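You operate a simulated robot arm through the tools that you are given. There is no shell and no other tool.

Carry out the task below with a simulated robot arm. There is one attempt and no reset: what you move stays moved.

## Task
Crimp lugs onto the taped Lot 65 coil and switch the press off.
Fine: leave the coil in the slide, drawn out; the guard stays shut; leave the lug cups as they are.

The check looks at the end state, three seconds after you hand in, the way a careful person would. Anything else that was tipped, shoved, dropped, spilled or broken makes it a failure.

## Robot
A 7-joint arm with a two-finger parallel gripper, fixed in place. Base frame: the origin is at the foot of the arm, x ahead of it, y to its left, z up. Units: mm, degrees, N and s.
With the tool pointing down near the work surface it reaches from about 280 to 680 mm from the base axis. Its first joint turns from -66.0 to 66.0 degrees. Payload 1.57 kg.
The TCP is the grasp point between the finger pads, 30 mm short of the fingertips. In the tool frame z runs along the fingers and y along their closing line. Largest opening 110 mm; finger width 24, thickness 12; the body of the gripper, 48 by 112 mm, starts 78 mm behind the TCP.
Orientation is that of the tool frame in the base frame, as a unit quaternion [x, y, z, w]. With the fingers straight down and closing along the base's y, the tool's x points along the base's -x, its y along +y and its z along -z.

## Interface
- The arm moves only by the tool step_arm. Its argument "targets" is a list of rows, each an object (a shift or turn left out is 0, a gripper value left out holds the last) with "travel": the shift along the base's x, y, z in m, a list of three; "angular": the turn, a rotation vector about the base's x, y, z in degrees, a list of three. In form: [{"travel": [dx, dy, dz], "angular": [ax, ay, az]}, ...]. A call has 1 to 20 rows; each row is the pose to reach, as a shift and turn from the pose commanded when the call began. "fingers" is the gripper command, from -1 (fully open) to 1 (shut), values between in proportion, set as the call begins (left out, the last holds). Each row takes 0.2 s and may step no farther than 50 mm and 8.6 degrees from the row before; otherwise, or with a gripper value out of range, the whole call is refused. A pose out of reach is approached as far as the arm can. The call stops where the force on the tool passes 60 N (or 10 N more than at its start, if that is more) or the arm is blocked; 0.2 s more then pass. Each finger travels about 108 mm/s and halts on what it meets, pressing with about 23 N; the grip force reading is that of the motor and also rises with nothing between the fingers. The clock runs only during rows and for 0.2 s after the last one: add rows that repeat a pose to give the fingers time. The reply holds the time, the measured pose of the TCP, the force on the tool along the base axes, the opening and the grip force, in the units named above and with some noise, with the torque about the TCP (base axes, N m) and any sound that the robot's microphone picked up.
- Cameras (640 x 400 px; columns grow to the right, rows downward): "scene" is fixed at [168.1, -402.1, 1390.8]; the picture's right is [0.83, -0.56, 0.00], its down [-0.40, -0.59, -0.70] and it looks along [0.39, 0.58, -0.71] (base axes); focal length 354 px, centre (320, 200). "wrist" rides on the gripper at [70, 16, -141] in the tool frame; the picture's right is [-0.23, 0.97, 0.00], its down [-0.86, -0.20, -0.48] and it looks along [-0.47, -0.11, 0.88] (tool axes); focal length 222 px, centre (320, 200). There is no depth. A picture from a camera that has moved, and an enlarged one, comes with that camera's place and axes in the base frame and with its lens. The place of the scene camera against the robot may be out by one fixed shift of up to 18 mm in any direction.
- camera(camera): a new picture of that camera. No time passes.
- zoom(camera, box): a new picture of the part [left, top, right, bottom] of that camera's present view, enlarged. No time passes.
- job_done(): hands the job in; it is judged then, once.

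Nothing tells you positions but the pictures and the camera data. Unless the task says otherwise, let go and move clear before handing in.

The tools are called after ">>>" as a command line: name --argument value ..., lists and objects as JSON in quotes. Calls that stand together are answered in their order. step_arm: Moves the arm, as the interface text tells. Its arguments: {"type":"object","properties":{"targets":{"type":"array","items":{"type":"object","properties":{"travel":{"type":"array","items":{"type":"number"}},"angular":{"type":"array","items":{"type":"number"}}}}},"fingers":{"type":"number"}},"required":["targets"]} The other tools are called the same way: camera (camera) takes a picture; zoom (camera, box) takes an enlarged picture of a part of a camera's view; job_done () hands the job in.

At the start:

```text
time_s: 0.0
ee_pos: [454.2, -76.9, 1061.5]
ee_rot: [0.0, 1.0, 0.0, 0.0]
wrist_force: [-0.6, -0.6, 0.7]
torque: [0.0, 0.01, -0.03]
grip_width: 109.8
grip_force: 0.1
```

scene: 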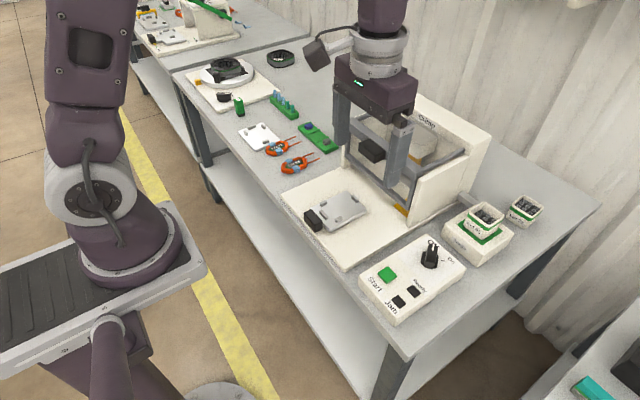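
wrist: 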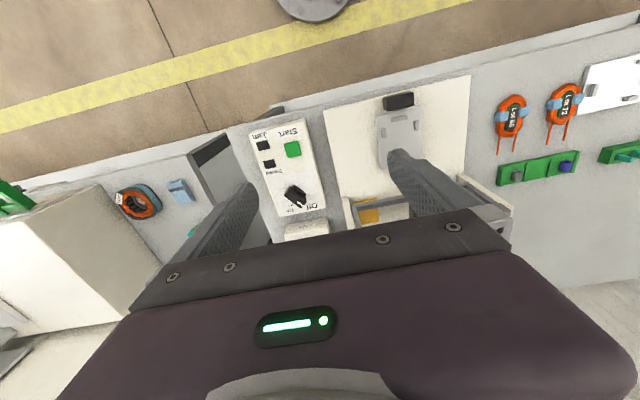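

I see a bench with a crimp press, a slide, a control box, lug cups and two orange coils. I'll enlarge the pictures to read labels before moving.

>>> zoom --camera "scene" --box '[340, 180, 560, 330]'

>>> zoom --camera "scene" --box '[190, 40, 350, 190]'

>>> zoom --camera "scene" --box '[270, 80, 500, 270]'

>>> zoom --camera "wrist" --box '[460, 50, 640, 200]'

>>> zoom --camera "wrist" --box '[230, 70, 490, 250]'

>>> zoom --camera "wrist" --box '[0, 130, 260, 300]'

```text
2.67 times, centred on (450, 255) of scene
camera zoom: at [168.1, -402.1, 1390.8], right [0.83, -0.56, 0.0], down [-0.4, -0.59, -0.7], along [0.39, 0.58, -0.71], focal length 945 px, centre (-27, 53)
```

zoom: 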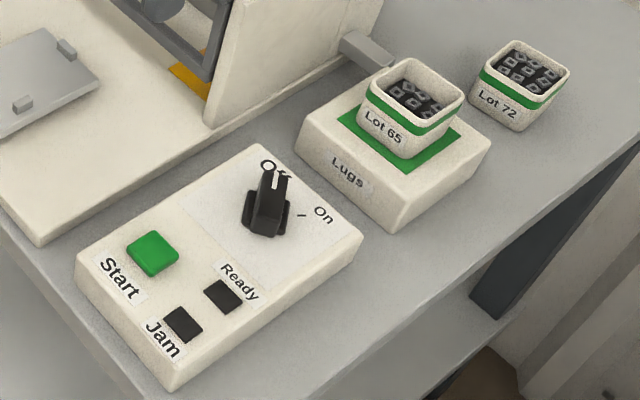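

```text
2.67 times, centred on (270, 115) of scene
camera zoom: at [168.1, -402.1, 1390.8], right [0.83, -0.56, 0.0], down [-0.4, -0.59, -0.7], along [0.39, 0.58, -0.71], focal length 945 px, centre (453, 427)
```

zoom: 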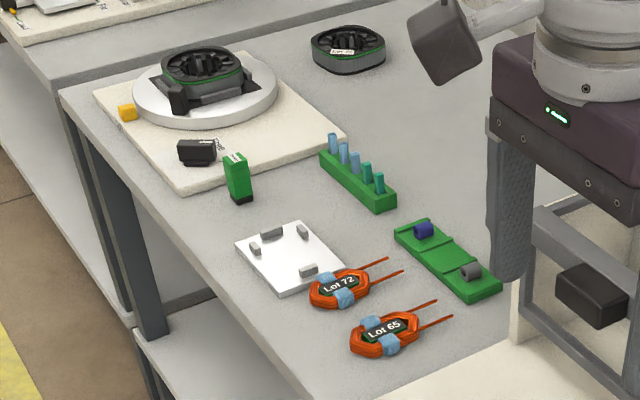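

```text
2.11 times, centred on (385, 175) of scene
camera zoom: at [168.1, -402.1, 1390.8], right [0.83, -0.56, 0.0], down [-0.4, -0.59, -0.7], along [0.39, 0.58, -0.71], focal length 746 px, centre (183, 253)
```

zoom: 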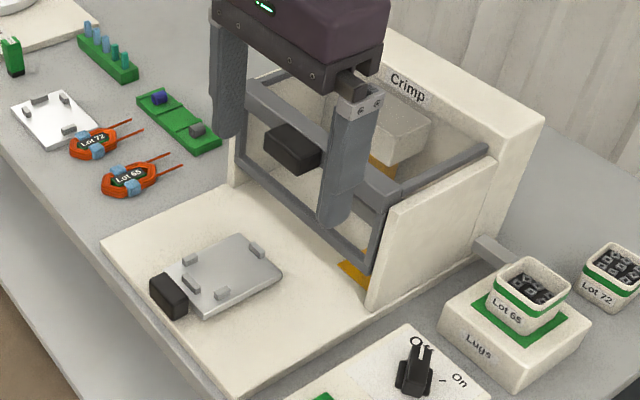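

```text
2.67 times, centred on (550, 125) of wrist
camera zoom: at [383.6, -63.4, 1203.2], right [0.23, 0.97, 0.0], down [0.86, -0.2, 0.48], along [0.47, -0.11, -0.88], focal length 592 px, centre (-293, 400)
```

zoom: 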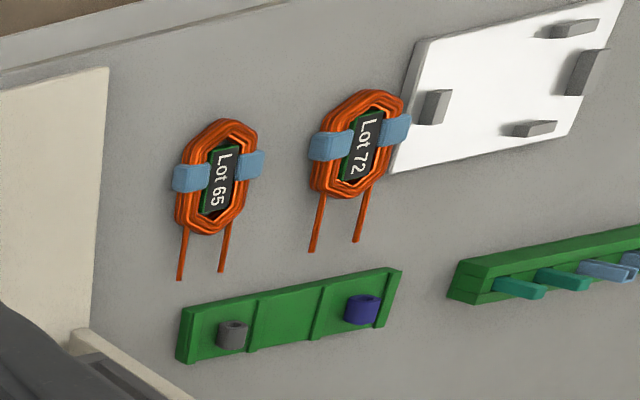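

```text
2.22 times, centred on (360, 160) of wrist
camera zoom: at [383.6, -63.4, 1203.2], right [0.23, 0.97, 0.0], down [0.86, -0.2, 0.48], along [0.47, -0.11, -0.88], focal length 494 px, centre (231, 289)
```

zoom: 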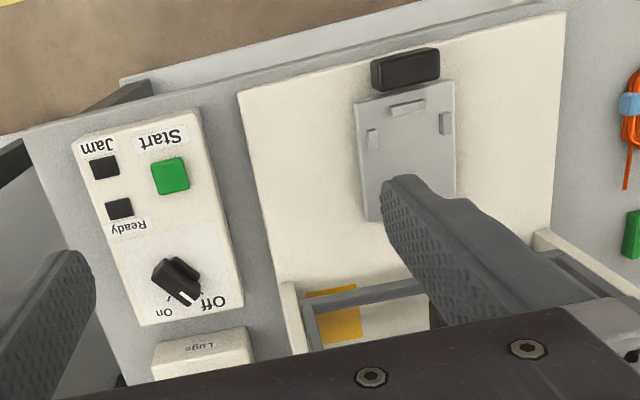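

```text
2.35 times, centred on (130, 215) of wrist
camera zoom: at [383.6, -63.4, 1203.2], right [0.23, 0.97, 0.0], down [0.86, -0.2, 0.48], along [0.47, -0.11, -0.88], focal length 523 px, centre (767, 165)
```

zoom: 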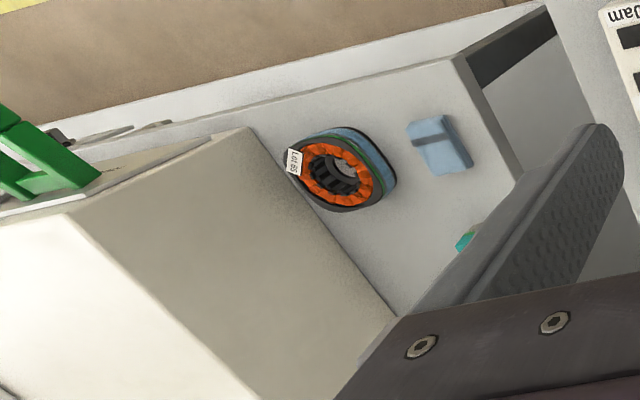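

The Lot 65 cup is already on the lug stand, the switch points to Off, and the taped Lot 65 coil (two blue tapes) lies at about (535, 280, 748). I'll shift the arm over to the left, staying high, to see the press unobstructed.

>>> step_arm --targets '[{"travel": [-0.04, 0.0, 0.0]}, {"travel": [-0.06, 0.04, 0.0]}, {"travel": [-0.06, 0.085, 0.0]}, {"travel": [-0.06, 0.13, 0.0]}, {"travel": [-0.06, 0.175, 0.0]}, {"travel": [-0.06, 0.22, 0.0]}, {"travel": [-0.06, 0.265, 0.0]}, {"travel": [-0.06, 0.3, 0.0]}, {"travel": [-0.06, 0.3, 0.0]}]'

```text
time_s: 2.0
ee_pos: [393.6, 222.4, 1062.1]
ee_rot: [0.0, 1.0, 0.0, 0.0]
wrist_force: [0.5, 0.8, -0.3]
torque: [0.03, 0.0, 0.0]
grip_width: 109.9
grip_force: 0.0
```

>>> camera --camera "scene"

>>> zoom --camera "scene" --box '[270, 70, 510, 270]'

>>> camera --camera "wrist"

```text
taken
```

scene: 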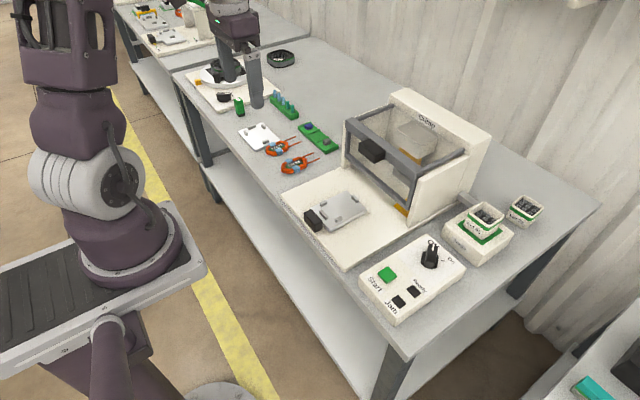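

```text
2.00 times, centred on (390, 170) of scene
camera zoom: at [168.1, -402.1, 1390.8], right [0.83, -0.56, 0.0], down [-0.4, -0.59, -0.7], along [0.39, 0.58, -0.71], focal length 709 px, centre (180, 260)
```

zoom: 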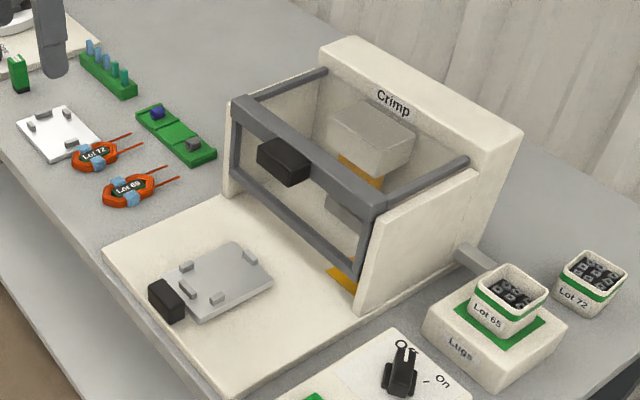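

```text
taken
camera wrist: at [322.4, 236.6, 1203.2], right [0.23, 0.97, 0.0], down [0.86, -0.2, 0.48], along [0.47, -0.11, -0.88], focal length 222 px, centre (320, 200)
```

wrist: 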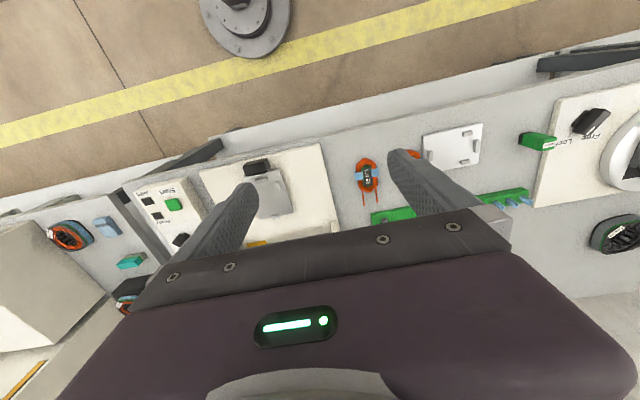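

The guard frame hangs down (shut) with a gap below it for the slide. Triangulating from two wrist pictures puts the Lot 65 coil near (538, 294, 729). I'll lower over it for a closer look.

>>> step_arm --targets '[{"travel": [0.015, 0.02, -0.035]}, {"travel": [0.03, 0.035, -0.07]}, {"travel": [0.045, 0.05, -0.11]}, {"travel": [0.06, 0.065, -0.145]}, {"travel": [0.075, 0.072, -0.18]}, {"travel": [0.075, 0.072, -0.18]}]'

>>> camera --camera "wrist"

>>> zoom --camera "wrist" --box '[240, 120, 400, 230]'

>>> zoom --camera "wrist" --box '[0, 60, 240, 220]'

```text
time_s: 3.4
ee_pos: [469.3, 295.4, 881.2]
ee_rot: [0.0, 1.0, 0.0, 0.0]
wrist_force: [-0.7, 0.4, 0.9]
torque: [-0.02, -0.01, 0.01]
grip_width: 110.2
grip_force: 0.0
```

```text
taken
camera wrist: at [399.0, 309.0, 1022.6], right [0.23, 0.97, 0.0], down [0.85, -0.2, 0.48], along [0.47, -0.11, -0.88], focal length 222 px, centre (320, 200)
```

wrist: 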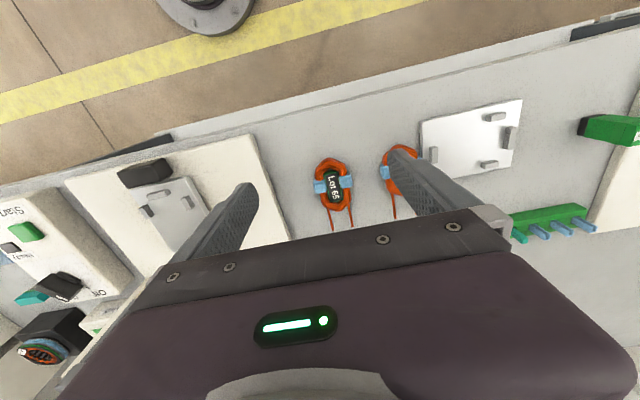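

```text
3.64 times, centred on (320, 175) of wrist
camera zoom: at [399.0, 309.0, 1022.6], right [0.23, 0.97, 0.0], down [0.85, -0.2, 0.48], along [0.47, -0.11, -0.88], focal length 808 px, centre (320, 291)
```

zoom: 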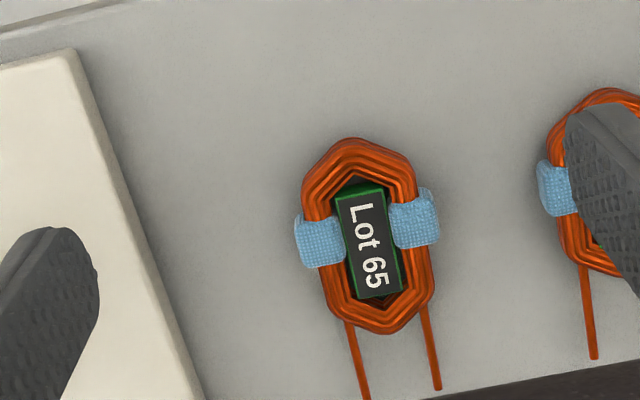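

```text
2.50 times, centred on (120, 140) of wrist
camera zoom: at [399.0, 309.0, 1022.6], right [0.23, 0.97, 0.0], down [0.85, -0.2, 0.48], along [0.47, -0.11, -0.88], focal length 555 px, centre (820, 350)
```

zoom: 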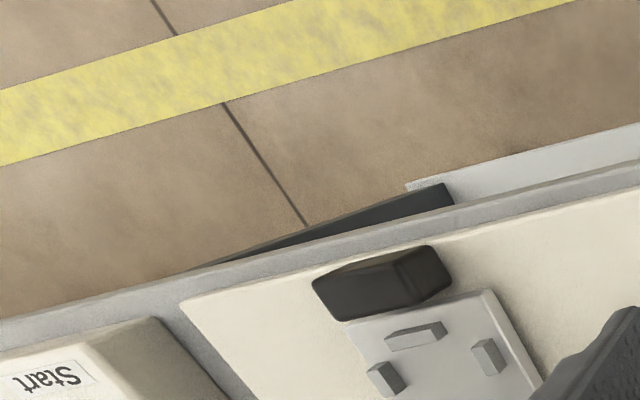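

The coil lies with its leads toward +x, centred near (538, 296), roughly 75 × 50 mm. Next I'll look at the slide and its pegs from close up.

>>> step_arm --targets '[{"travel": [-0.04, 0.0, 0.0]}, {"travel": [-0.08, -0.02, 0.0]}, {"travel": [-0.11, -0.05, 0.0]}, {"travel": [-0.11, -0.095, 0.0]}, {"travel": [-0.11, -0.14, 0.0]}, {"travel": [-0.11, -0.17, 0.0]}, {"travel": [-0.11, -0.17, 0.0]}]'

>>> camera --camera "wrist"

>>> zoom --camera "wrist" --box '[230, 110, 410, 230]'

```text
time_s: 5.0
ee_pos: [358.8, 123.8, 881.0]
ee_rot: [0.0, 1.0, 0.0, 0.0]
wrist_force: [-0.4, -0.7, 0.4]
torque: [0.0, 0.04, 0.03]
grip_width: 110.1
grip_force: 0.0
```

```text
taken
camera wrist: at [288.2, 138.4, 1022.9], right [0.23, 0.97, 0.0], down [0.86, -0.2, 0.48], along [0.47, -0.11, -0.88], focal length 222 px, centre (320, 200)
```

wrist: 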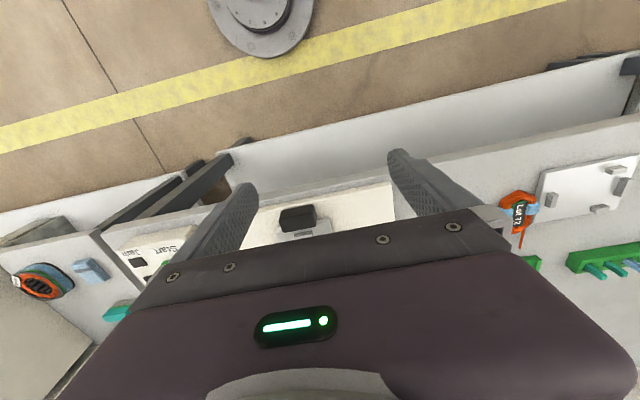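

```text
3.33 times, centred on (320, 170) of wrist
camera zoom: at [288.2, 138.4, 1022.9], right [0.23, 0.97, 0.0], down [0.86, -0.2, 0.48], along [0.47, -0.11, -0.88], focal length 740 px, centre (320, 300)
```

zoom: 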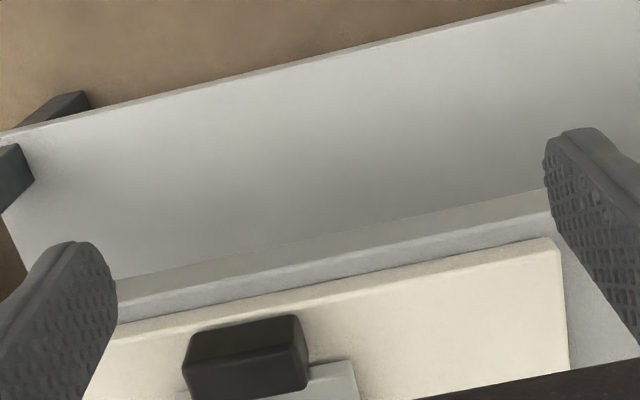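

The slide is further out, with its knob near (452, 67). I'll move ahead and right to see the nest.

>>> step_arm --targets '[{"travel": [0.04, -0.025, 0.0]}, {"travel": [0.08, -0.04, 0.0]}, {"travel": [0.08, -0.04, 0.0]}]'

>>> camera --camera "wrist"

>>> zoom --camera "wrist" --box '[230, 110, 410, 230]'

```text
time_s: 5.8
ee_pos: [438.8, 85.1, 883.0]
ee_rot: [0.0, 1.0, -0.001, 0.0]
wrist_force: [0.3, -0.4, 0.7]
torque: [0.02, -0.01, 0.02]
grip_width: 109.9
grip_force: 0.1
```

```text
taken
camera wrist: at [368.4, 98.7, 1023.5], right [0.23, 0.97, 0.0], down [0.86, -0.2, 0.48], along [0.47, -0.11, -0.88], focal length 222 px, centre (320, 200)
```

wrist: 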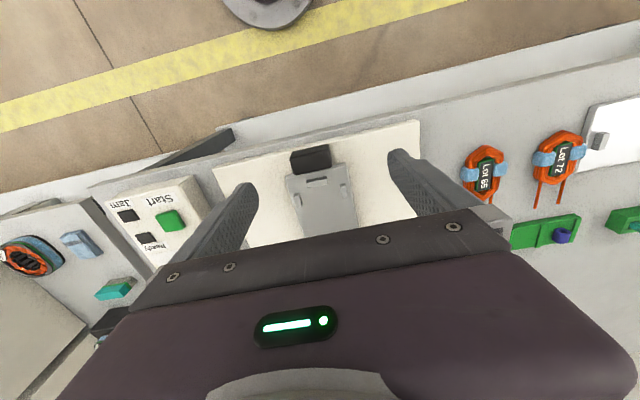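

```text
3.33 times, centred on (320, 170) of wrist
camera zoom: at [368.4, 98.7, 1023.5], right [0.23, 0.97, 0.0], down [0.86, -0.2, 0.48], along [0.47, -0.11, -0.88], focal length 740 px, centre (320, 300)
```

zoom: 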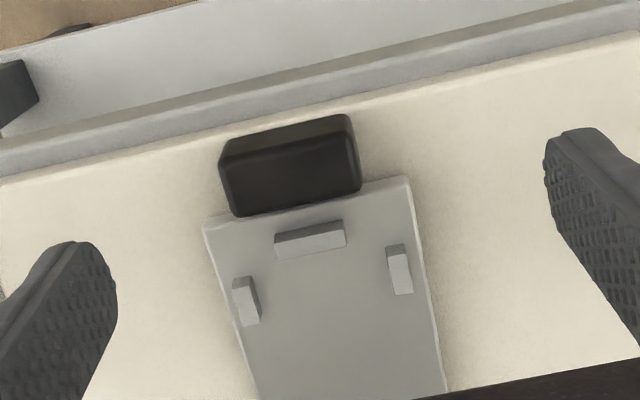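

The slide plate has a stop at its knob end and two side pegs; plate centre line is about y = 66. I'll move further ahead to see the far end of the nest and the press opening.

>>> step_arm --targets '[{"travel": [0.04, 0.0, 0.02]}, {"travel": [0.08, 0.0, 0.04]}, {"travel": [0.08, 0.0, 0.04]}]'

>>> camera --camera "wrist"

>>> zoom --camera "wrist" --box '[230, 90, 410, 230]'

>>> zoom --camera "scene" --box '[290, 150, 420, 260]'

```text
time_s: 6.6
ee_pos: [518.5, 83.9, 922.7]
ee_rot: [-0.001, 1.0, -0.001, 0.001]
wrist_force: [-0.2, -0.4, 0.4]
torque: [0.0, 0.02, 0.02]
grip_width: 110.0
grip_force: 0.1
```

```text
taken
camera wrist: at [448.9, 98.2, 1063.3], right [0.23, 0.97, 0.0], down [0.86, -0.2, 0.48], along [0.47, -0.11, -0.88], focal length 222 px, centre (320, 200)
```

wrist: 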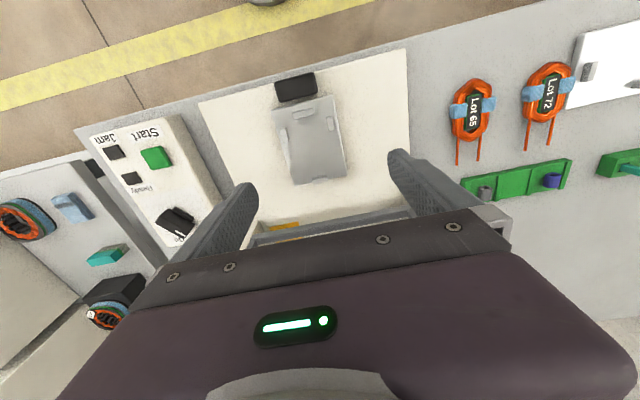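

```text
2.86 times, centred on (320, 160) of wrist
camera zoom: at [448.9, 98.2, 1063.3], right [0.23, 0.97, 0.0], down [0.86, -0.2, 0.48], along [0.47, -0.11, -0.88], focal length 635 px, centre (320, 314)
```

zoom: 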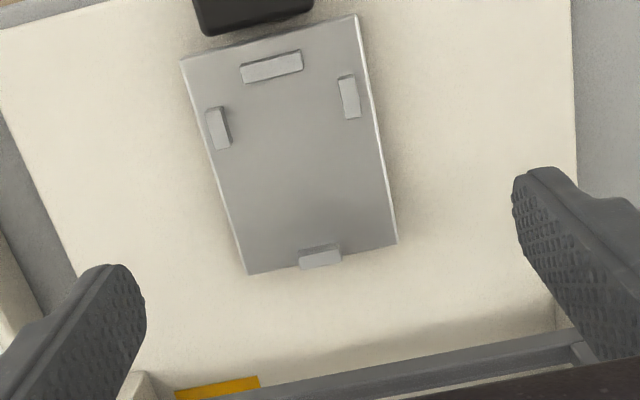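

```text
3.64 times, centred on (355, 205) of scene
camera zoom: at [168.1, -402.1, 1390.8], right [0.83, -0.56, 0.0], down [-0.4, -0.59, -0.7], along [0.39, 0.58, -0.71], focal length 1289 px, centre (193, 182)
```

zoom: 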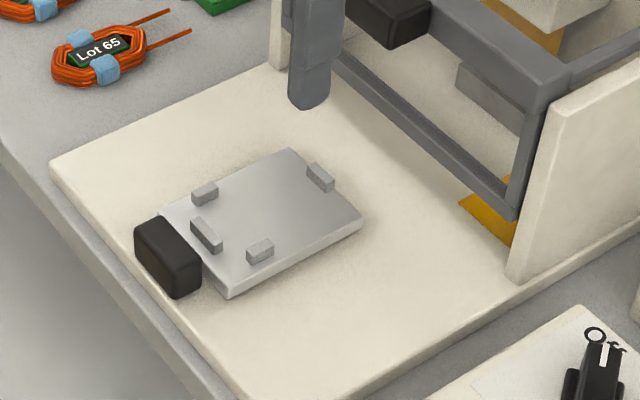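

The nest has four stops: knob end (inner face ≈ x 494), far end (≈ x 583), and sides (y ≈ 37 and 94), so the coil centre goes to about (538, 66), with clearance for fingers at mid-length. I'll go above the coil with the fingers narrowed to about 80 mm so that they clear the Lot 72 coil.

>>> step_arm --targets '[{"travel": [0.0, 0.045, 0.0]}, {"travel": [0.0, 0.09, 0.0]}, {"travel": [0.005, 0.135, 0.0]}, {"travel": [0.01, 0.18, -0.02]}, {"travel": [0.015, 0.212, -0.06]}, {"travel": [0.0195, 0.212, -0.09]}, {"travel": [0.0195, 0.212, -0.09]}]' --fingers -0.45

>>> camera --camera "wrist"

>>> zoom --camera "wrist" --box '[240, 80, 420, 220]'

```text
refused: row 5 steps farther than a row can; nothing moved
```

```text
taken
camera wrist: at [448.9, 98.2, 1063.3], right [0.23, 0.97, 0.0], down [0.86, -0.2, 0.48], along [0.47, -0.11, -0.88], focal length 222 px, centre (320, 200)
```

wrist: 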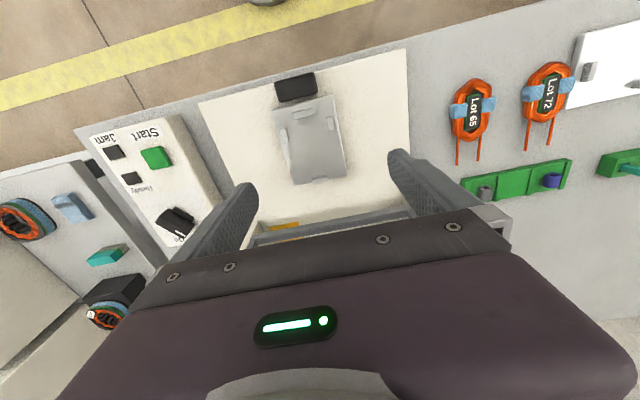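

```text
2.86 times, centred on (330, 150) of wrist
camera zoom: at [448.9, 98.2, 1063.3], right [0.23, 0.97, 0.0], down [0.86, -0.2, 0.48], along [0.47, -0.11, -0.88], focal length 635 px, centre (291, 343)
```

zoom: 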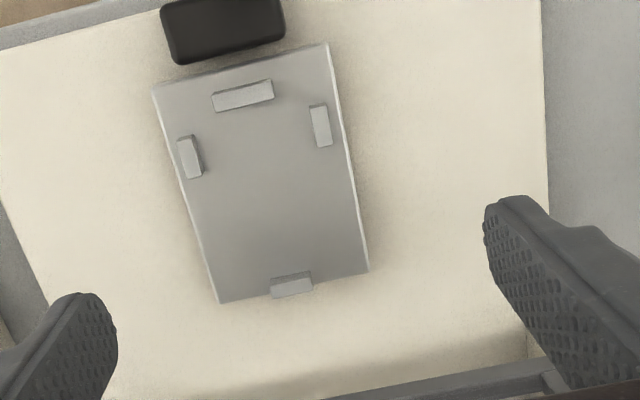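

The last call was refused because one row stepped too far, and nothing moved. I'm repeating the approach above the coil with smaller steps.

>>> step_arm --targets '[{"travel": [0.0, 0.045, 0.0]}, {"travel": [0.0, 0.09, 0.0]}, {"travel": [0.005, 0.135, 0.0]}, {"travel": [0.01, 0.175, -0.02]}, {"travel": [0.015, 0.2, -0.05]}, {"travel": [0.0195, 0.212, -0.09]}, {"travel": [0.0195, 0.212, -0.09]}]' --fingers -0.45

>>> camera --camera "wrist"

>>> zoom --camera "wrist" --box '[240, 80, 420, 220]'

```text
time_s: 8.2
ee_pos: [537.6, 297.6, 832.0]
ee_rot: [0.001, 1.0, 0.0, -0.001]
wrist_force: [0.1, -0.4, -0.2]
torque: [-0.03, -0.02, 0.01]
grip_width: 79.7
grip_force: 0.1
```

```text
taken
camera wrist: at [468.2, 311.3, 973.0], right [0.23, 0.97, 0.0], down [0.85, -0.2, 0.48], along [0.47, -0.11, -0.88], focal length 222 px, centre (320, 200)
```

wrist: 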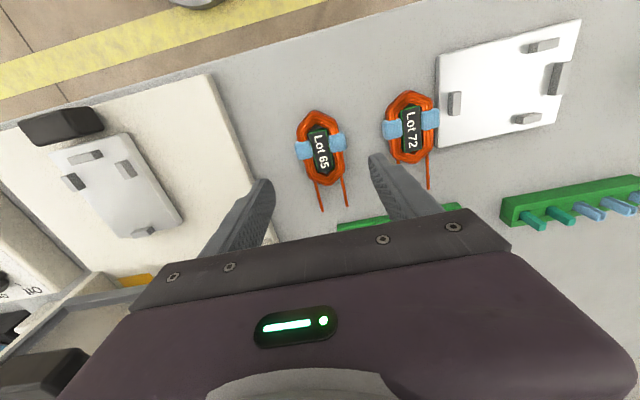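

```text
2.86 times, centred on (330, 150) of wrist
camera zoom: at [468.2, 311.3, 973.0], right [0.23, 0.97, 0.0], down [0.85, -0.2, 0.48], along [0.47, -0.11, -0.88], focal length 635 px, centre (291, 343)
```

zoom: 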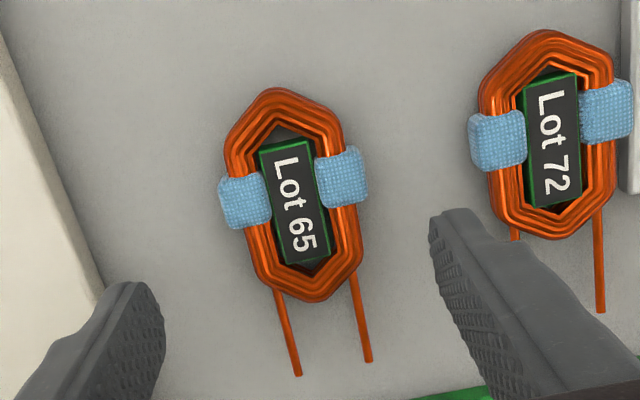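

The coil is aligned with x within a degree or two, centred near (536, 297) with its top around z 733. I'll descend over it in place.

>>> step_arm --targets '[{"travel": [-0.001, 0.0, -0.03]}, {"travel": [-0.002, 0.0, -0.055]}, {"travel": [-0.002, 0.0, -0.062]}, {"travel": [-0.002, 0.0, -0.062]}]'

>>> camera --camera "wrist"

>>> zoom --camera "wrist" --box '[220, 100, 420, 230]'

>>> zoom --camera "scene" --box '[230, 100, 370, 200]'

```text
time_s: 9.2
ee_pos: [536.4, 295.3, 769.4]
ee_rot: [0.0, 1.0, 0.001, 0.0]
wrist_force: [-0.5, 0.3, -0.6]
torque: [-0.01, 0.03, 0.0]
grip_width: 79.8
grip_force: 0.0
```

```text
taken
camera wrist: at [466.2, 311.0, 910.9], right [0.23, 0.97, 0.0], down [0.86, -0.2, 0.48], along [0.47, -0.11, -0.88], focal length 222 px, centre (320, 200)
```

wrist: 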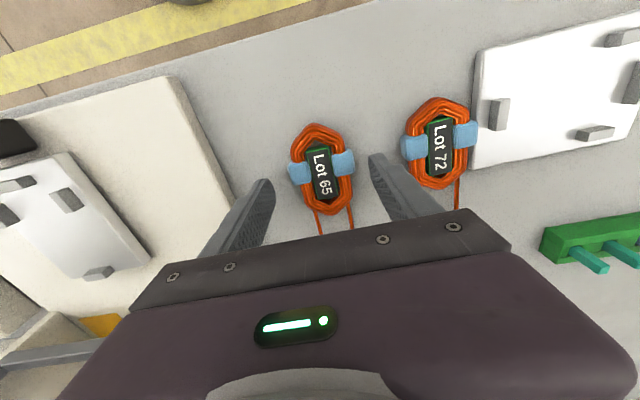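

```text
3.08 times, centred on (320, 165) of wrist
camera zoom: at [466.2, 311.0, 910.9], right [0.23, 0.97, 0.0], down [0.86, -0.2, 0.48], along [0.47, -0.11, -0.88], focal length 684 px, centre (320, 308)
```

zoom: 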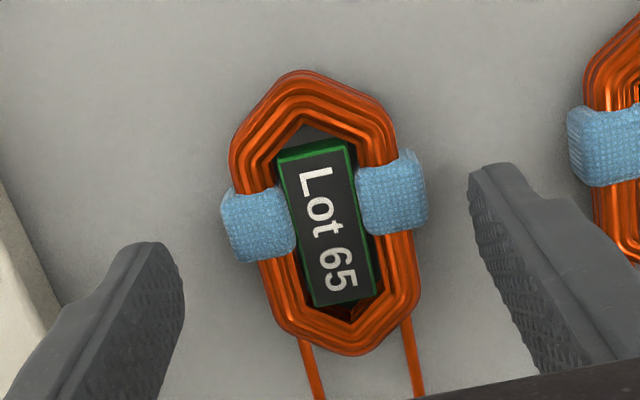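

```text
4.00 times, centred on (300, 150) of scene
camera zoom: at [168.1, -402.1, 1390.8], right [0.83, -0.56, 0.0], down [-0.4, -0.59, -0.7], along [0.39, 0.58, -0.71], focal length 1418 px, centre (400, 400)
```

zoom: 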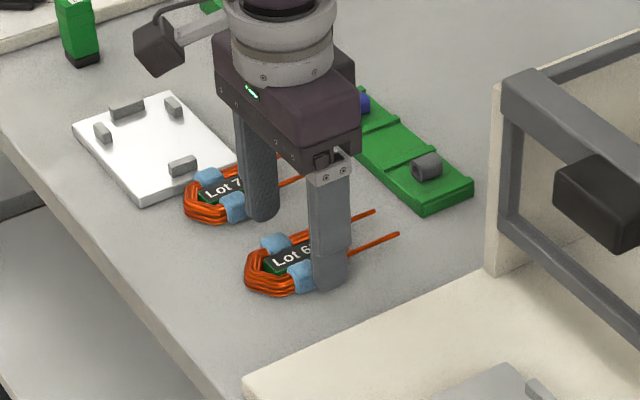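

The fingers straddle the coil evenly. I'll lower gently in small steps and watch the force.

>>> step_arm --targets '[{"travel": [0.0, 0.001, -0.005]}, {"travel": [0.0, 0.001, -0.01]}, {"travel": [0.0, 0.001, -0.014]}, {"travel": [0.0, 0.001, -0.014]}]'

>>> zoom --camera "scene" --box '[260, 120, 350, 190]'

```text
time_s: 10.2
ee_pos: [536.0, 296.4, 756.2]
ee_rot: [-0.001, 1.0, 0.0, 0.0]
wrist_force: [0.6, 0.0, -0.5]
torque: [0.0, 0.01, 0.04]
grip_width: 79.8
grip_force: 0.1
```

```text
5.71 times, centred on (305, 155) of scene
camera zoom: at [168.1, -402.1, 1390.8], right [0.83, -0.56, 0.0], down [-0.4, -0.59, -0.7], along [0.39, 0.58, -0.71], focal length 2026 px, centre (406, 457)
```

zoom: 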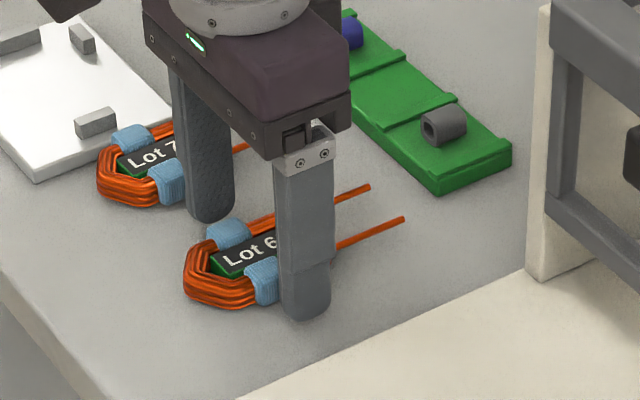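

No contact yet. I'll continue down in millimetre steps.

>>> step_arm --targets '[{"travel": [0.0, 0.0, -0.002]}, {"travel": [0.0, 0.0, -0.003]}, {"travel": [0.0, 0.0, -0.004]}, {"travel": [0.0, 0.0, -0.004]}]'

>>> zoom --camera "wrist" --box '[220, 110, 420, 240]'

```text
time_s: 11.2
ee_pos: [535.8, 297.5, 752.1]
ee_rot: [0.001, 1.0, 0.0, 0.0]
wrist_force: [0.3, -0.2, -0.1]
torque: [-0.01, 0.0, -0.02]
grip_width: 79.8
grip_force: 0.1
```

```text
3.08 times, centred on (320, 175) of wrist
camera zoom: at [466.3, 311.8, 893.2], right [0.23, 0.97, 0.0], down [0.86, -0.2, 0.48], along [0.47, -0.11, -0.88], focal length 684 px, centre (320, 277)
```

zoom: 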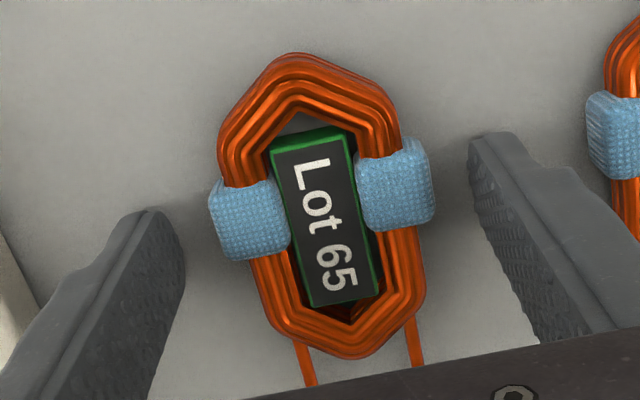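

Still free. I'll keep stepping down by a millimetre at a time.

>>> step_arm --targets '[{"travel": [0.0, 0.0, -0.001]}, {"travel": [0.0, 0.0, -0.002]}, {"travel": [0.0, 0.0, -0.002]}]'

>>> step_arm --targets '[{"travel": [0.0, 0.0, -0.001]}, {"travel": [0.0, 0.0, -0.001]}]'

>>> step_arm --targets '[{"travel": [0.0, 0.0, -0.001]}, {"travel": [0.0, 0.0, -0.001]}]'

```text
time_s: 12.0
ee_pos: [536.7, 298.2, 750.0]
ee_rot: [0.0, 1.0, 0.0, 0.0]
wrist_force: [0.6, 0.5, -0.2]
torque: [0.02, -0.01, 0.02]
grip_width: 79.8
grip_force: 0.0
```

```text
time_s: 12.6
ee_pos: [536.2, 297.7, 750.6]
ee_rot: [0.0, 1.0, 0.0, 0.0]
wrist_force: [-6.9, -4.4, 22.0]
torque: [-0.37, 0.36, -0.14]
grip_width: 80.0
grip_force: 0.0
```

```text
time_s: 13.2
ee_pos: [536.4, 297.1, 749.6]
ee_rot: [0.0, 1.0, 0.0, 0.001]
wrist_force: [-15.0, -7.6, 54.3]
torque: [-1.31, 0.86, -0.32]
grip_width: 80.0
grip_force: 0.1
```

Contact with the bench at TCP z ≈ 750, so the bench is at about z 720. I'll rise about 3 mm and close on the coil.

>>> step_arm --targets '[{"travel": [0.0, 0.0, 0.005]}, {"travel": [0.0, 0.0, 0.005]}]'

>>> step_arm --targets '[{"travel": [0.0, 0.0, 0.0]}, {"travel": [0.0, 0.0, 0.0]}, {"travel": [0.0, 0.0, 0.0]}, {"travel": [0.0, 0.0, 0.0]}]' --fingers 0.3

>>> zoom --camera "wrist" --box '[220, 110, 420, 240]'

```text
time_s: 13.8
ee_pos: [535.1, 297.2, 751.5]
ee_rot: [0.0, 1.0, 0.0, 0.0]
wrist_force: [-0.6, -0.5, -0.1]
torque: [0.04, 0.04, 0.0]
grip_width: 79.6
grip_force: 0.1
```

```text
time_s: 14.8
ee_pos: [536.1, 296.6, 753.2]
ee_rot: [-0.001, 1.0, 0.0, 0.0]
wrist_force: [0.1, 0.3, 0.0]
torque: [0.0, -0.03, 0.01]
grip_width: 49.2
grip_force: 23.1
```

```text
3.08 times, centred on (320, 175) of wrist
camera zoom: at [466.4, 311.7, 894.1], right [0.23, 0.97, 0.0], down [0.86, -0.2, 0.48], along [0.47, -0.11, -0.88], focal length 684 px, centre (320, 277)
```

zoom: 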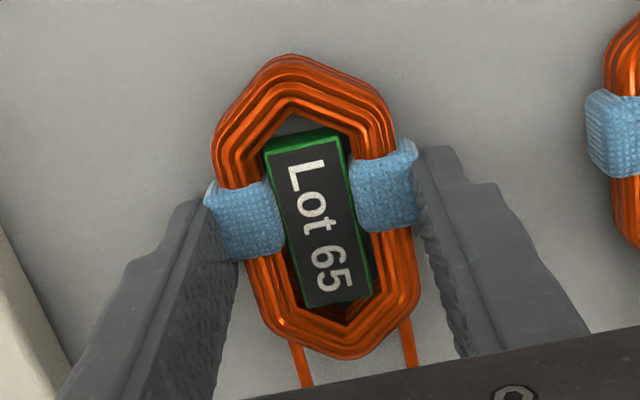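

The coil is gripped (49 mm), centred on the TCP. I estimate the slide's top at z ≈ 748 and the nest centre at about (533, 67). I'll lift straight up and check the hold.

>>> step_arm --targets '[{"travel": [0.0, 0.0, 0.02]}, {"travel": [0.0, 0.0, 0.045]}, {"travel": [0.0, 0.0, 0.07]}, {"travel": [0.0, 0.0, 0.07]}]'

>>> camera --camera "wrist"

>>> zoom --camera "scene" --box '[230, 80, 370, 200]'

```text
time_s: 15.8
ee_pos: [536.7, 297.2, 822.7]
ee_rot: [0.0, 1.0, 0.0, 0.001]
wrist_force: [0.3, 0.4, -1.3]
torque: [0.03, -0.01, -0.02]
grip_width: 49.4
grip_force: 23.2
```

```text
taken
camera wrist: at [466.2, 311.1, 964.4], right [0.23, 0.97, 0.0], down [0.86, -0.2, 0.48], along [0.47, -0.11, -0.88], focal length 222 px, centre (320, 200)
```

wrist: 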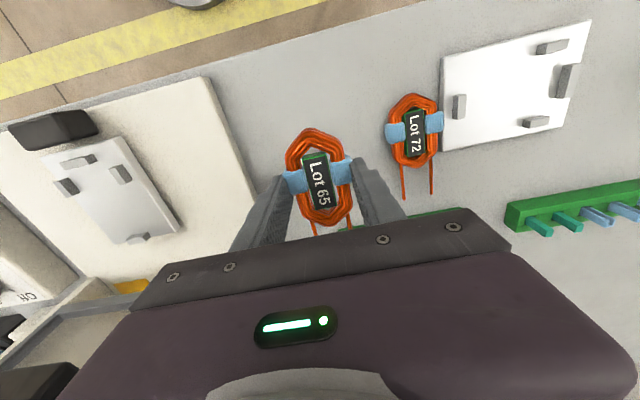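

```text
3.33 times, centred on (300, 140) of scene
camera zoom: at [168.1, -402.1, 1390.8], right [0.83, -0.56, 0.0], down [-0.4, -0.59, -0.7], along [0.39, 0.58, -0.71], focal length 1182 px, centre (387, 400)
```

zoom: 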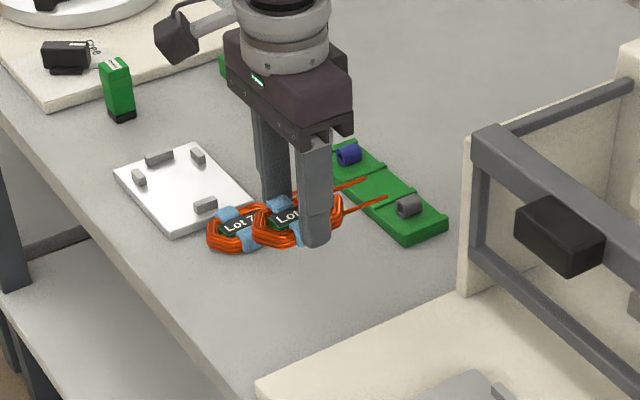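

The coil is held level. I'll carry it over to the slide at height.

>>> step_arm --targets '[{"travel": [0.0, -0.04, 0.005]}, {"travel": [-0.001, -0.085, 0.005]}, {"travel": [-0.002, -0.13, 0.005]}, {"travel": [-0.003, -0.175, 0.005]}, {"travel": [-0.0035, -0.21, 0.005]}, {"travel": [-0.0035, -0.23, 0.005]}, {"travel": [-0.0035, -0.23, 0.005]}, {"travel": [-0.0035, -0.23, -0.012]}, {"travel": [-0.0035, -0.23, -0.012]}]'

>>> camera --camera "wrist"

>>> zoom --camera "wrist" --box '[220, 100, 420, 240]'

>>> zoom --camera "scene" --box '[290, 150, 420, 260]'

```text
time_s: 17.8
ee_pos: [532.2, 65.6, 810.4]
ee_rot: [0.0, 1.0, 0.001, 0.0]
wrist_force: [-0.1, -0.7, -1.5]
torque: [0.03, 0.05, 0.01]
grip_width: 49.0
grip_force: 23.3
```

```text
taken
camera wrist: at [462.4, 81.7, 951.5], right [0.23, 0.97, 0.0], down [0.85, -0.2, 0.48], along [0.47, -0.11, -0.88], focal length 222 px, centre (320, 200)
```

wrist: 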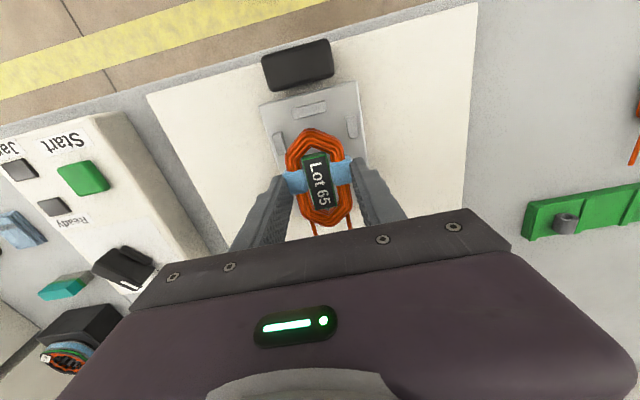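

```text
2.86 times, centred on (320, 170) of wrist
camera zoom: at [462.4, 81.7, 951.5], right [0.23, 0.97, 0.0], down [0.85, -0.2, 0.48], along [0.47, -0.11, -0.88], focal length 635 px, centre (320, 286)
```

zoom: 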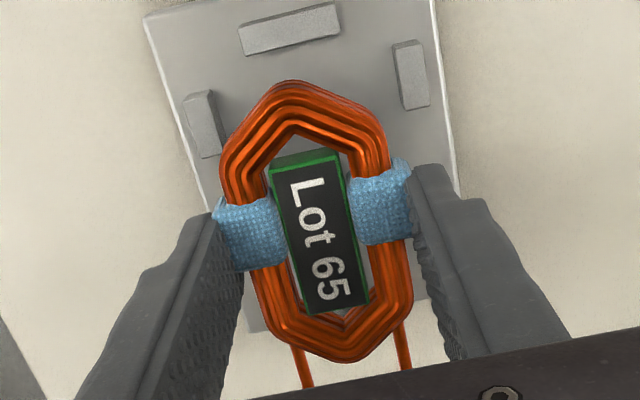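

```text
3.64 times, centred on (355, 205) of scene
camera zoom: at [168.1, -402.1, 1390.8], right [0.83, -0.56, 0.0], down [-0.4, -0.59, -0.7], along [0.39, 0.58, -0.71], focal length 1289 px, centre (193, 182)
```

zoom: 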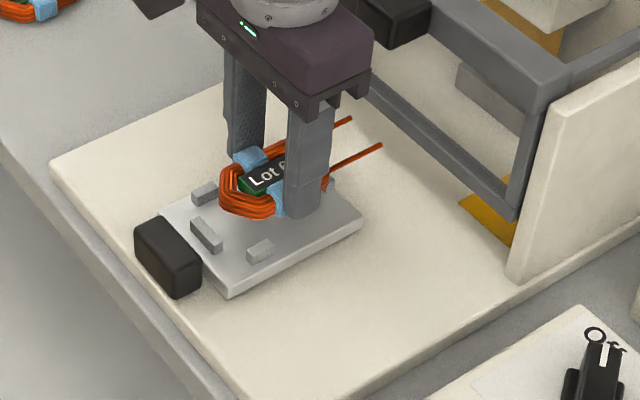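

The nest is below the coil as planned, with its centre line near y 68. I'll shift 2 mm and lower until the coil touches the slide.

>>> step_arm --targets '[{"travel": [0.0005, 0.002, -0.008]}, {"travel": [0.0005, 0.002, -0.016]}, {"travel": [0.0005, 0.002, -0.023]}, {"travel": [0.0005, 0.002, -0.023]}]'

>>> zoom --camera "wrist" --box '[220, 100, 420, 240]'

>>> zoom --camera "scene" --box '[310, 170, 390, 250]'

```text
time_s: 18.8
ee_pos: [533.7, 69.7, 789.5]
ee_rot: [-0.001, 1.0, 0.0, 0.001]
wrist_force: [-1.6, 0.1, 18.7]
torque: [0.01, 0.11, -0.03]
grip_width: 49.6
grip_force: 23.1
```

```text
2.86 times, centred on (320, 170) of wrist
camera zoom: at [462.8, 84.0, 929.6], right [0.23, 0.97, 0.0], down [0.85, -0.2, 0.48], along [0.47, -0.11, -0.88], focal length 635 px, centre (320, 286)
```

zoom: 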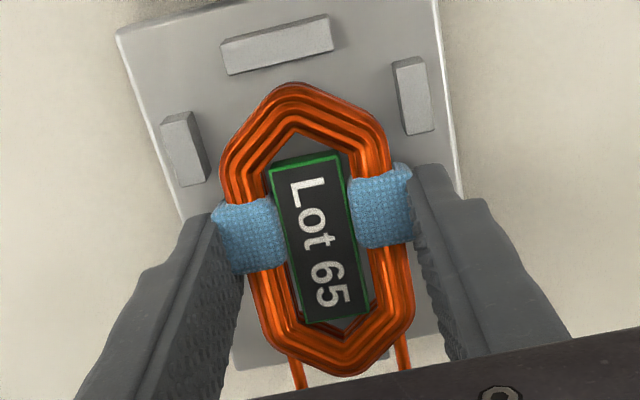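

```text
5.00 times, centred on (350, 210) of scene
camera zoom: at [167.7, -402.2, 1390.8], right [0.83, -0.56, 0.0], down [-0.4, -0.59, -0.7], along [0.39, 0.58, -0.71], focal length 1773 px, centre (170, 150)
```

zoom: 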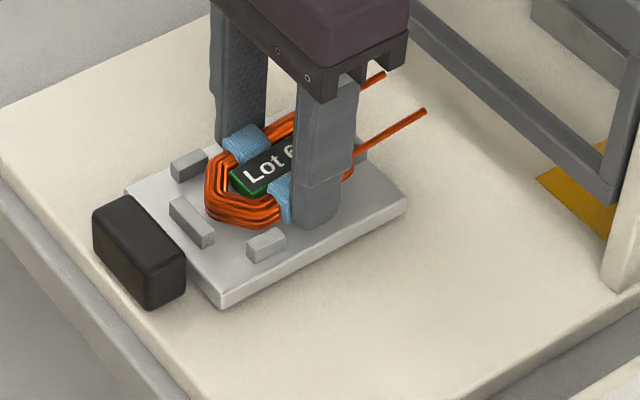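

Contact came at z ≈ 789, about 8 mm early, and the coil's far end seems to have tipped up. It may be riding on the far stop. I'll raise it and check before adjusting.

>>> step_arm --targets '[{"travel": [0.0, 0.0, 0.012]}, {"travel": [0.0, 0.0, 0.022]}, {"travel": [0.0, 0.0, 0.022]}]'

>>> zoom --camera "wrist" --box '[220, 100, 420, 240]'

>>> zoom --camera "scene" --box '[310, 170, 390, 250]'

```text
time_s: 19.6
ee_pos: [532.4, 68.9, 810.4]
ee_rot: [0.001, 1.0, 0.0, 0.0]
wrist_force: [0.0, -0.2, -1.2]
torque: [-0.02, 0.0, 0.02]
grip_width: 49.0
grip_force: 23.0
```

```text
2.86 times, centred on (320, 170) of wrist
camera zoom: at [462.5, 83.8, 951.0], right [0.23, 0.97, 0.0], down [0.86, -0.2, 0.48], along [0.47, -0.11, -0.88], focal length 635 px, centre (320, 286)
```

zoom: 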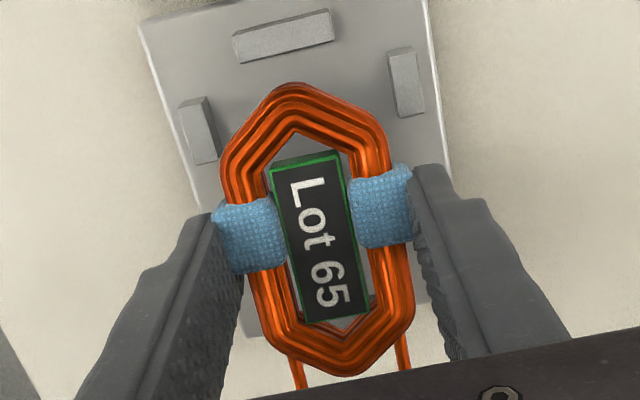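

```text
5.00 times, centred on (350, 210) of scene
camera zoom: at [168.1, -402.1, 1390.8], right [0.83, -0.56, 0.0], down [-0.4, -0.59, -0.7], along [0.39, 0.58, -0.71], focal length 1773 px, centre (170, 150)
```

zoom: 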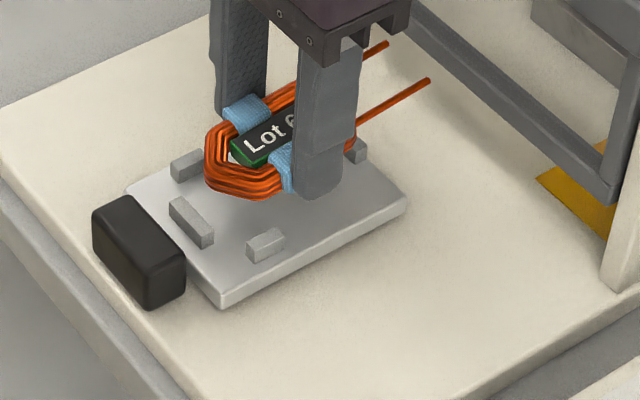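

The coil had been riding on the far (+x) stop and is now slightly nose-up in the grip. There is about 5.6 mm of gap at the knob-end stop, so I'll shift 3.5 mm toward the robot and lower again.

>>> step_arm --targets '[{"travel": [-0.0035, 0.0, 0.0]}, {"travel": [-0.0035, 0.0, -0.01]}, {"travel": [-0.0035, 0.0, -0.018]}, {"travel": [-0.0035, 0.0, -0.02]}, {"travel": [-0.0035, 0.0, -0.022]}, {"travel": [-0.0035, 0.0, -0.022]}]'

>>> zoom --camera "wrist" --box '[220, 100, 420, 240]'

>>> zoom --camera "scene" --box '[310, 170, 390, 250]'

```text
time_s: 21.0
ee_pos: [529.9, 69.1, 788.9]
ee_rot: [0.0, 1.0, 0.0, 0.0]
wrist_force: [-2.2, 0.7, 8.8]
torque: [0.04, 0.44, 0.02]
grip_width: 49.2
grip_force: 23.1
```

```text
2.86 times, centred on (320, 170) of wrist
camera zoom: at [459.3, 83.9, 929.6], right [0.23, 0.97, 0.0], down [0.85, -0.2, 0.48], along [0.47, -0.11, -0.88], focal length 635 px, centre (320, 286)
```

zoom: 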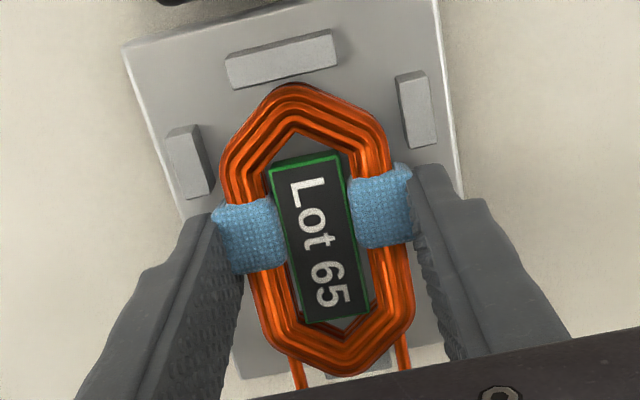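

```text
5.00 times, centred on (350, 210) of scene
camera zoom: at [167.9, -402.1, 1390.8], right [0.83, -0.56, 0.0], down [-0.4, -0.59, -0.7], along [0.39, 0.58, -0.71], focal length 1773 px, centre (170, 150)
```

zoom: 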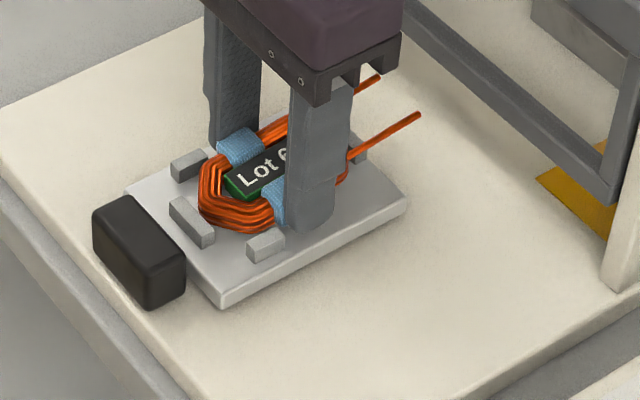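

The knob-end tip is now resting on the slide (torque says contact 42 mm toward −x) and the far stop is visible beyond the coil. I'll press down gently so the coil levels out.

>>> step_arm --targets '[{"travel": [0.0, 0.0, -0.001]}, {"travel": [0.0, 0.0, -0.002]}, {"travel": [0.0, 0.0, -0.003]}, {"travel": [0.0, 0.0, -0.003]}]'

>>> zoom --camera "wrist" --box '[220, 100, 420, 240]'

```text
time_s: 22.0
ee_pos: [529.6, 68.9, 785.2]
ee_rot: [0.0, 1.0, 0.0, 0.0]
wrist_force: [2.4, -0.2, 12.3]
torque: [-0.04, 0.48, 0.0]
grip_width: 49.1
grip_force: 23.0
```

```text
2.86 times, centred on (320, 170) of wrist
camera zoom: at [459.4, 83.8, 926.1], right [0.23, 0.97, 0.0], down [0.85, -0.2, 0.48], along [0.47, -0.11, -0.88], focal length 635 px, centre (320, 286)
```

zoom: 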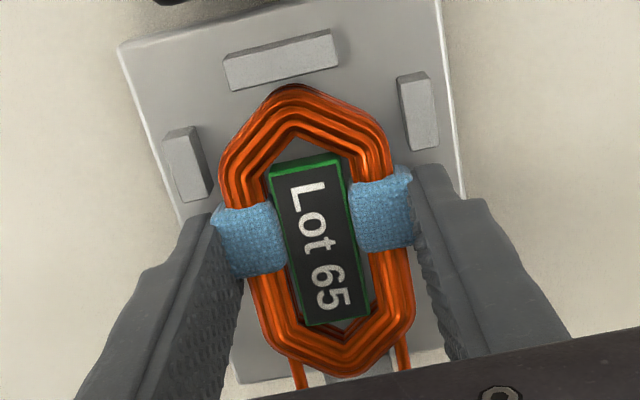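

Force is 12 N still at the knob end. I'll look closer at both ends before pressing further.

>>> zoom --camera "wrist" --box '[280, 195, 360, 235]'

>>> zoom --camera "wrist" --box '[270, 100, 370, 160]'

>>> zoom --camera "scene" --box '[330, 180, 380, 230]'

```text
8.00 times, centred on (320, 215) of wrist
camera zoom: at [459.4, 83.8, 926.1], right [0.23, 0.97, 0.0], down [0.85, -0.2, 0.48], along [0.47, -0.11, -0.88], focal length 1777 px, centre (320, 80)
```

zoom: 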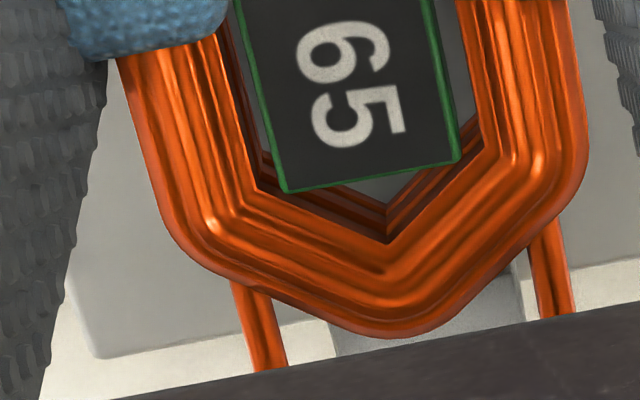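

```text
6.40 times, centred on (320, 130) of wrist
camera zoom: at [459.4, 83.8, 926.1], right [0.23, 0.97, 0.0], down [0.85, -0.2, 0.48], along [0.47, -0.11, -0.88], focal length 1422 px, centre (320, 648)
```

zoom: 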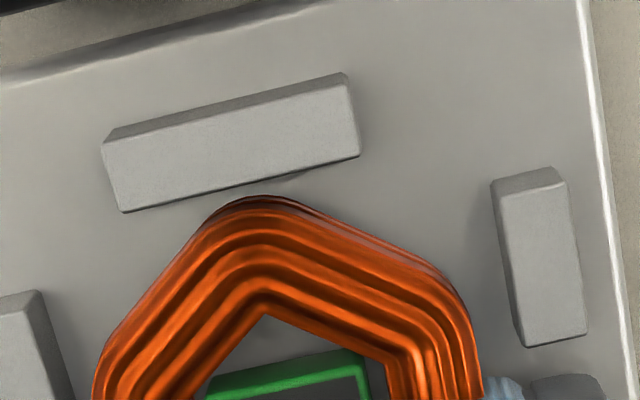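

```text
8.00 times, centred on (355, 205) of scene
camera zoom: at [167.9, -402.2, 1390.8], right [0.83, -0.56, 0.0], down [-0.4, -0.59, -0.7], along [0.39, 0.58, -0.71], focal length 2836 px, centre (40, 160)
```

zoom: 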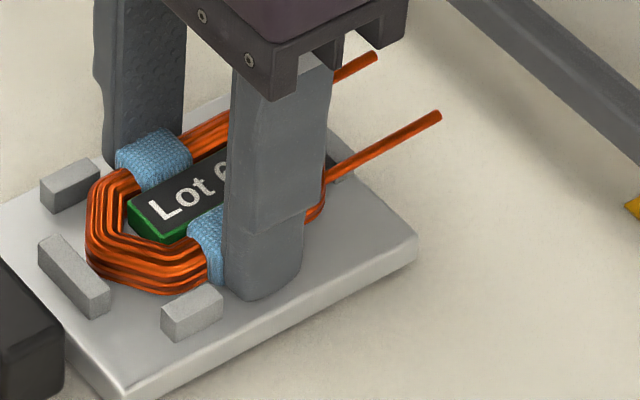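

Both ends clear their stops (about 2 mm each). I'll lower another 2 mm, then open the fingers slightly to let the coil settle flat.

>>> step_arm --targets '[{"travel": [0.0, 0.0, -0.001]}, {"travel": [0.0, 0.0, -0.002]}, {"travel": [0.0, 0.0, -0.002]}]'

```text
time_s: 22.8
ee_pos: [531.1, 68.3, 784.2]
ee_rot: [0.0, 1.0, 0.0, 0.001]
wrist_force: [-2.2, 0.3, 38.6]
torque: [-0.12, 0.77, -0.06]
grip_width: 49.2
grip_force: 23.5
```

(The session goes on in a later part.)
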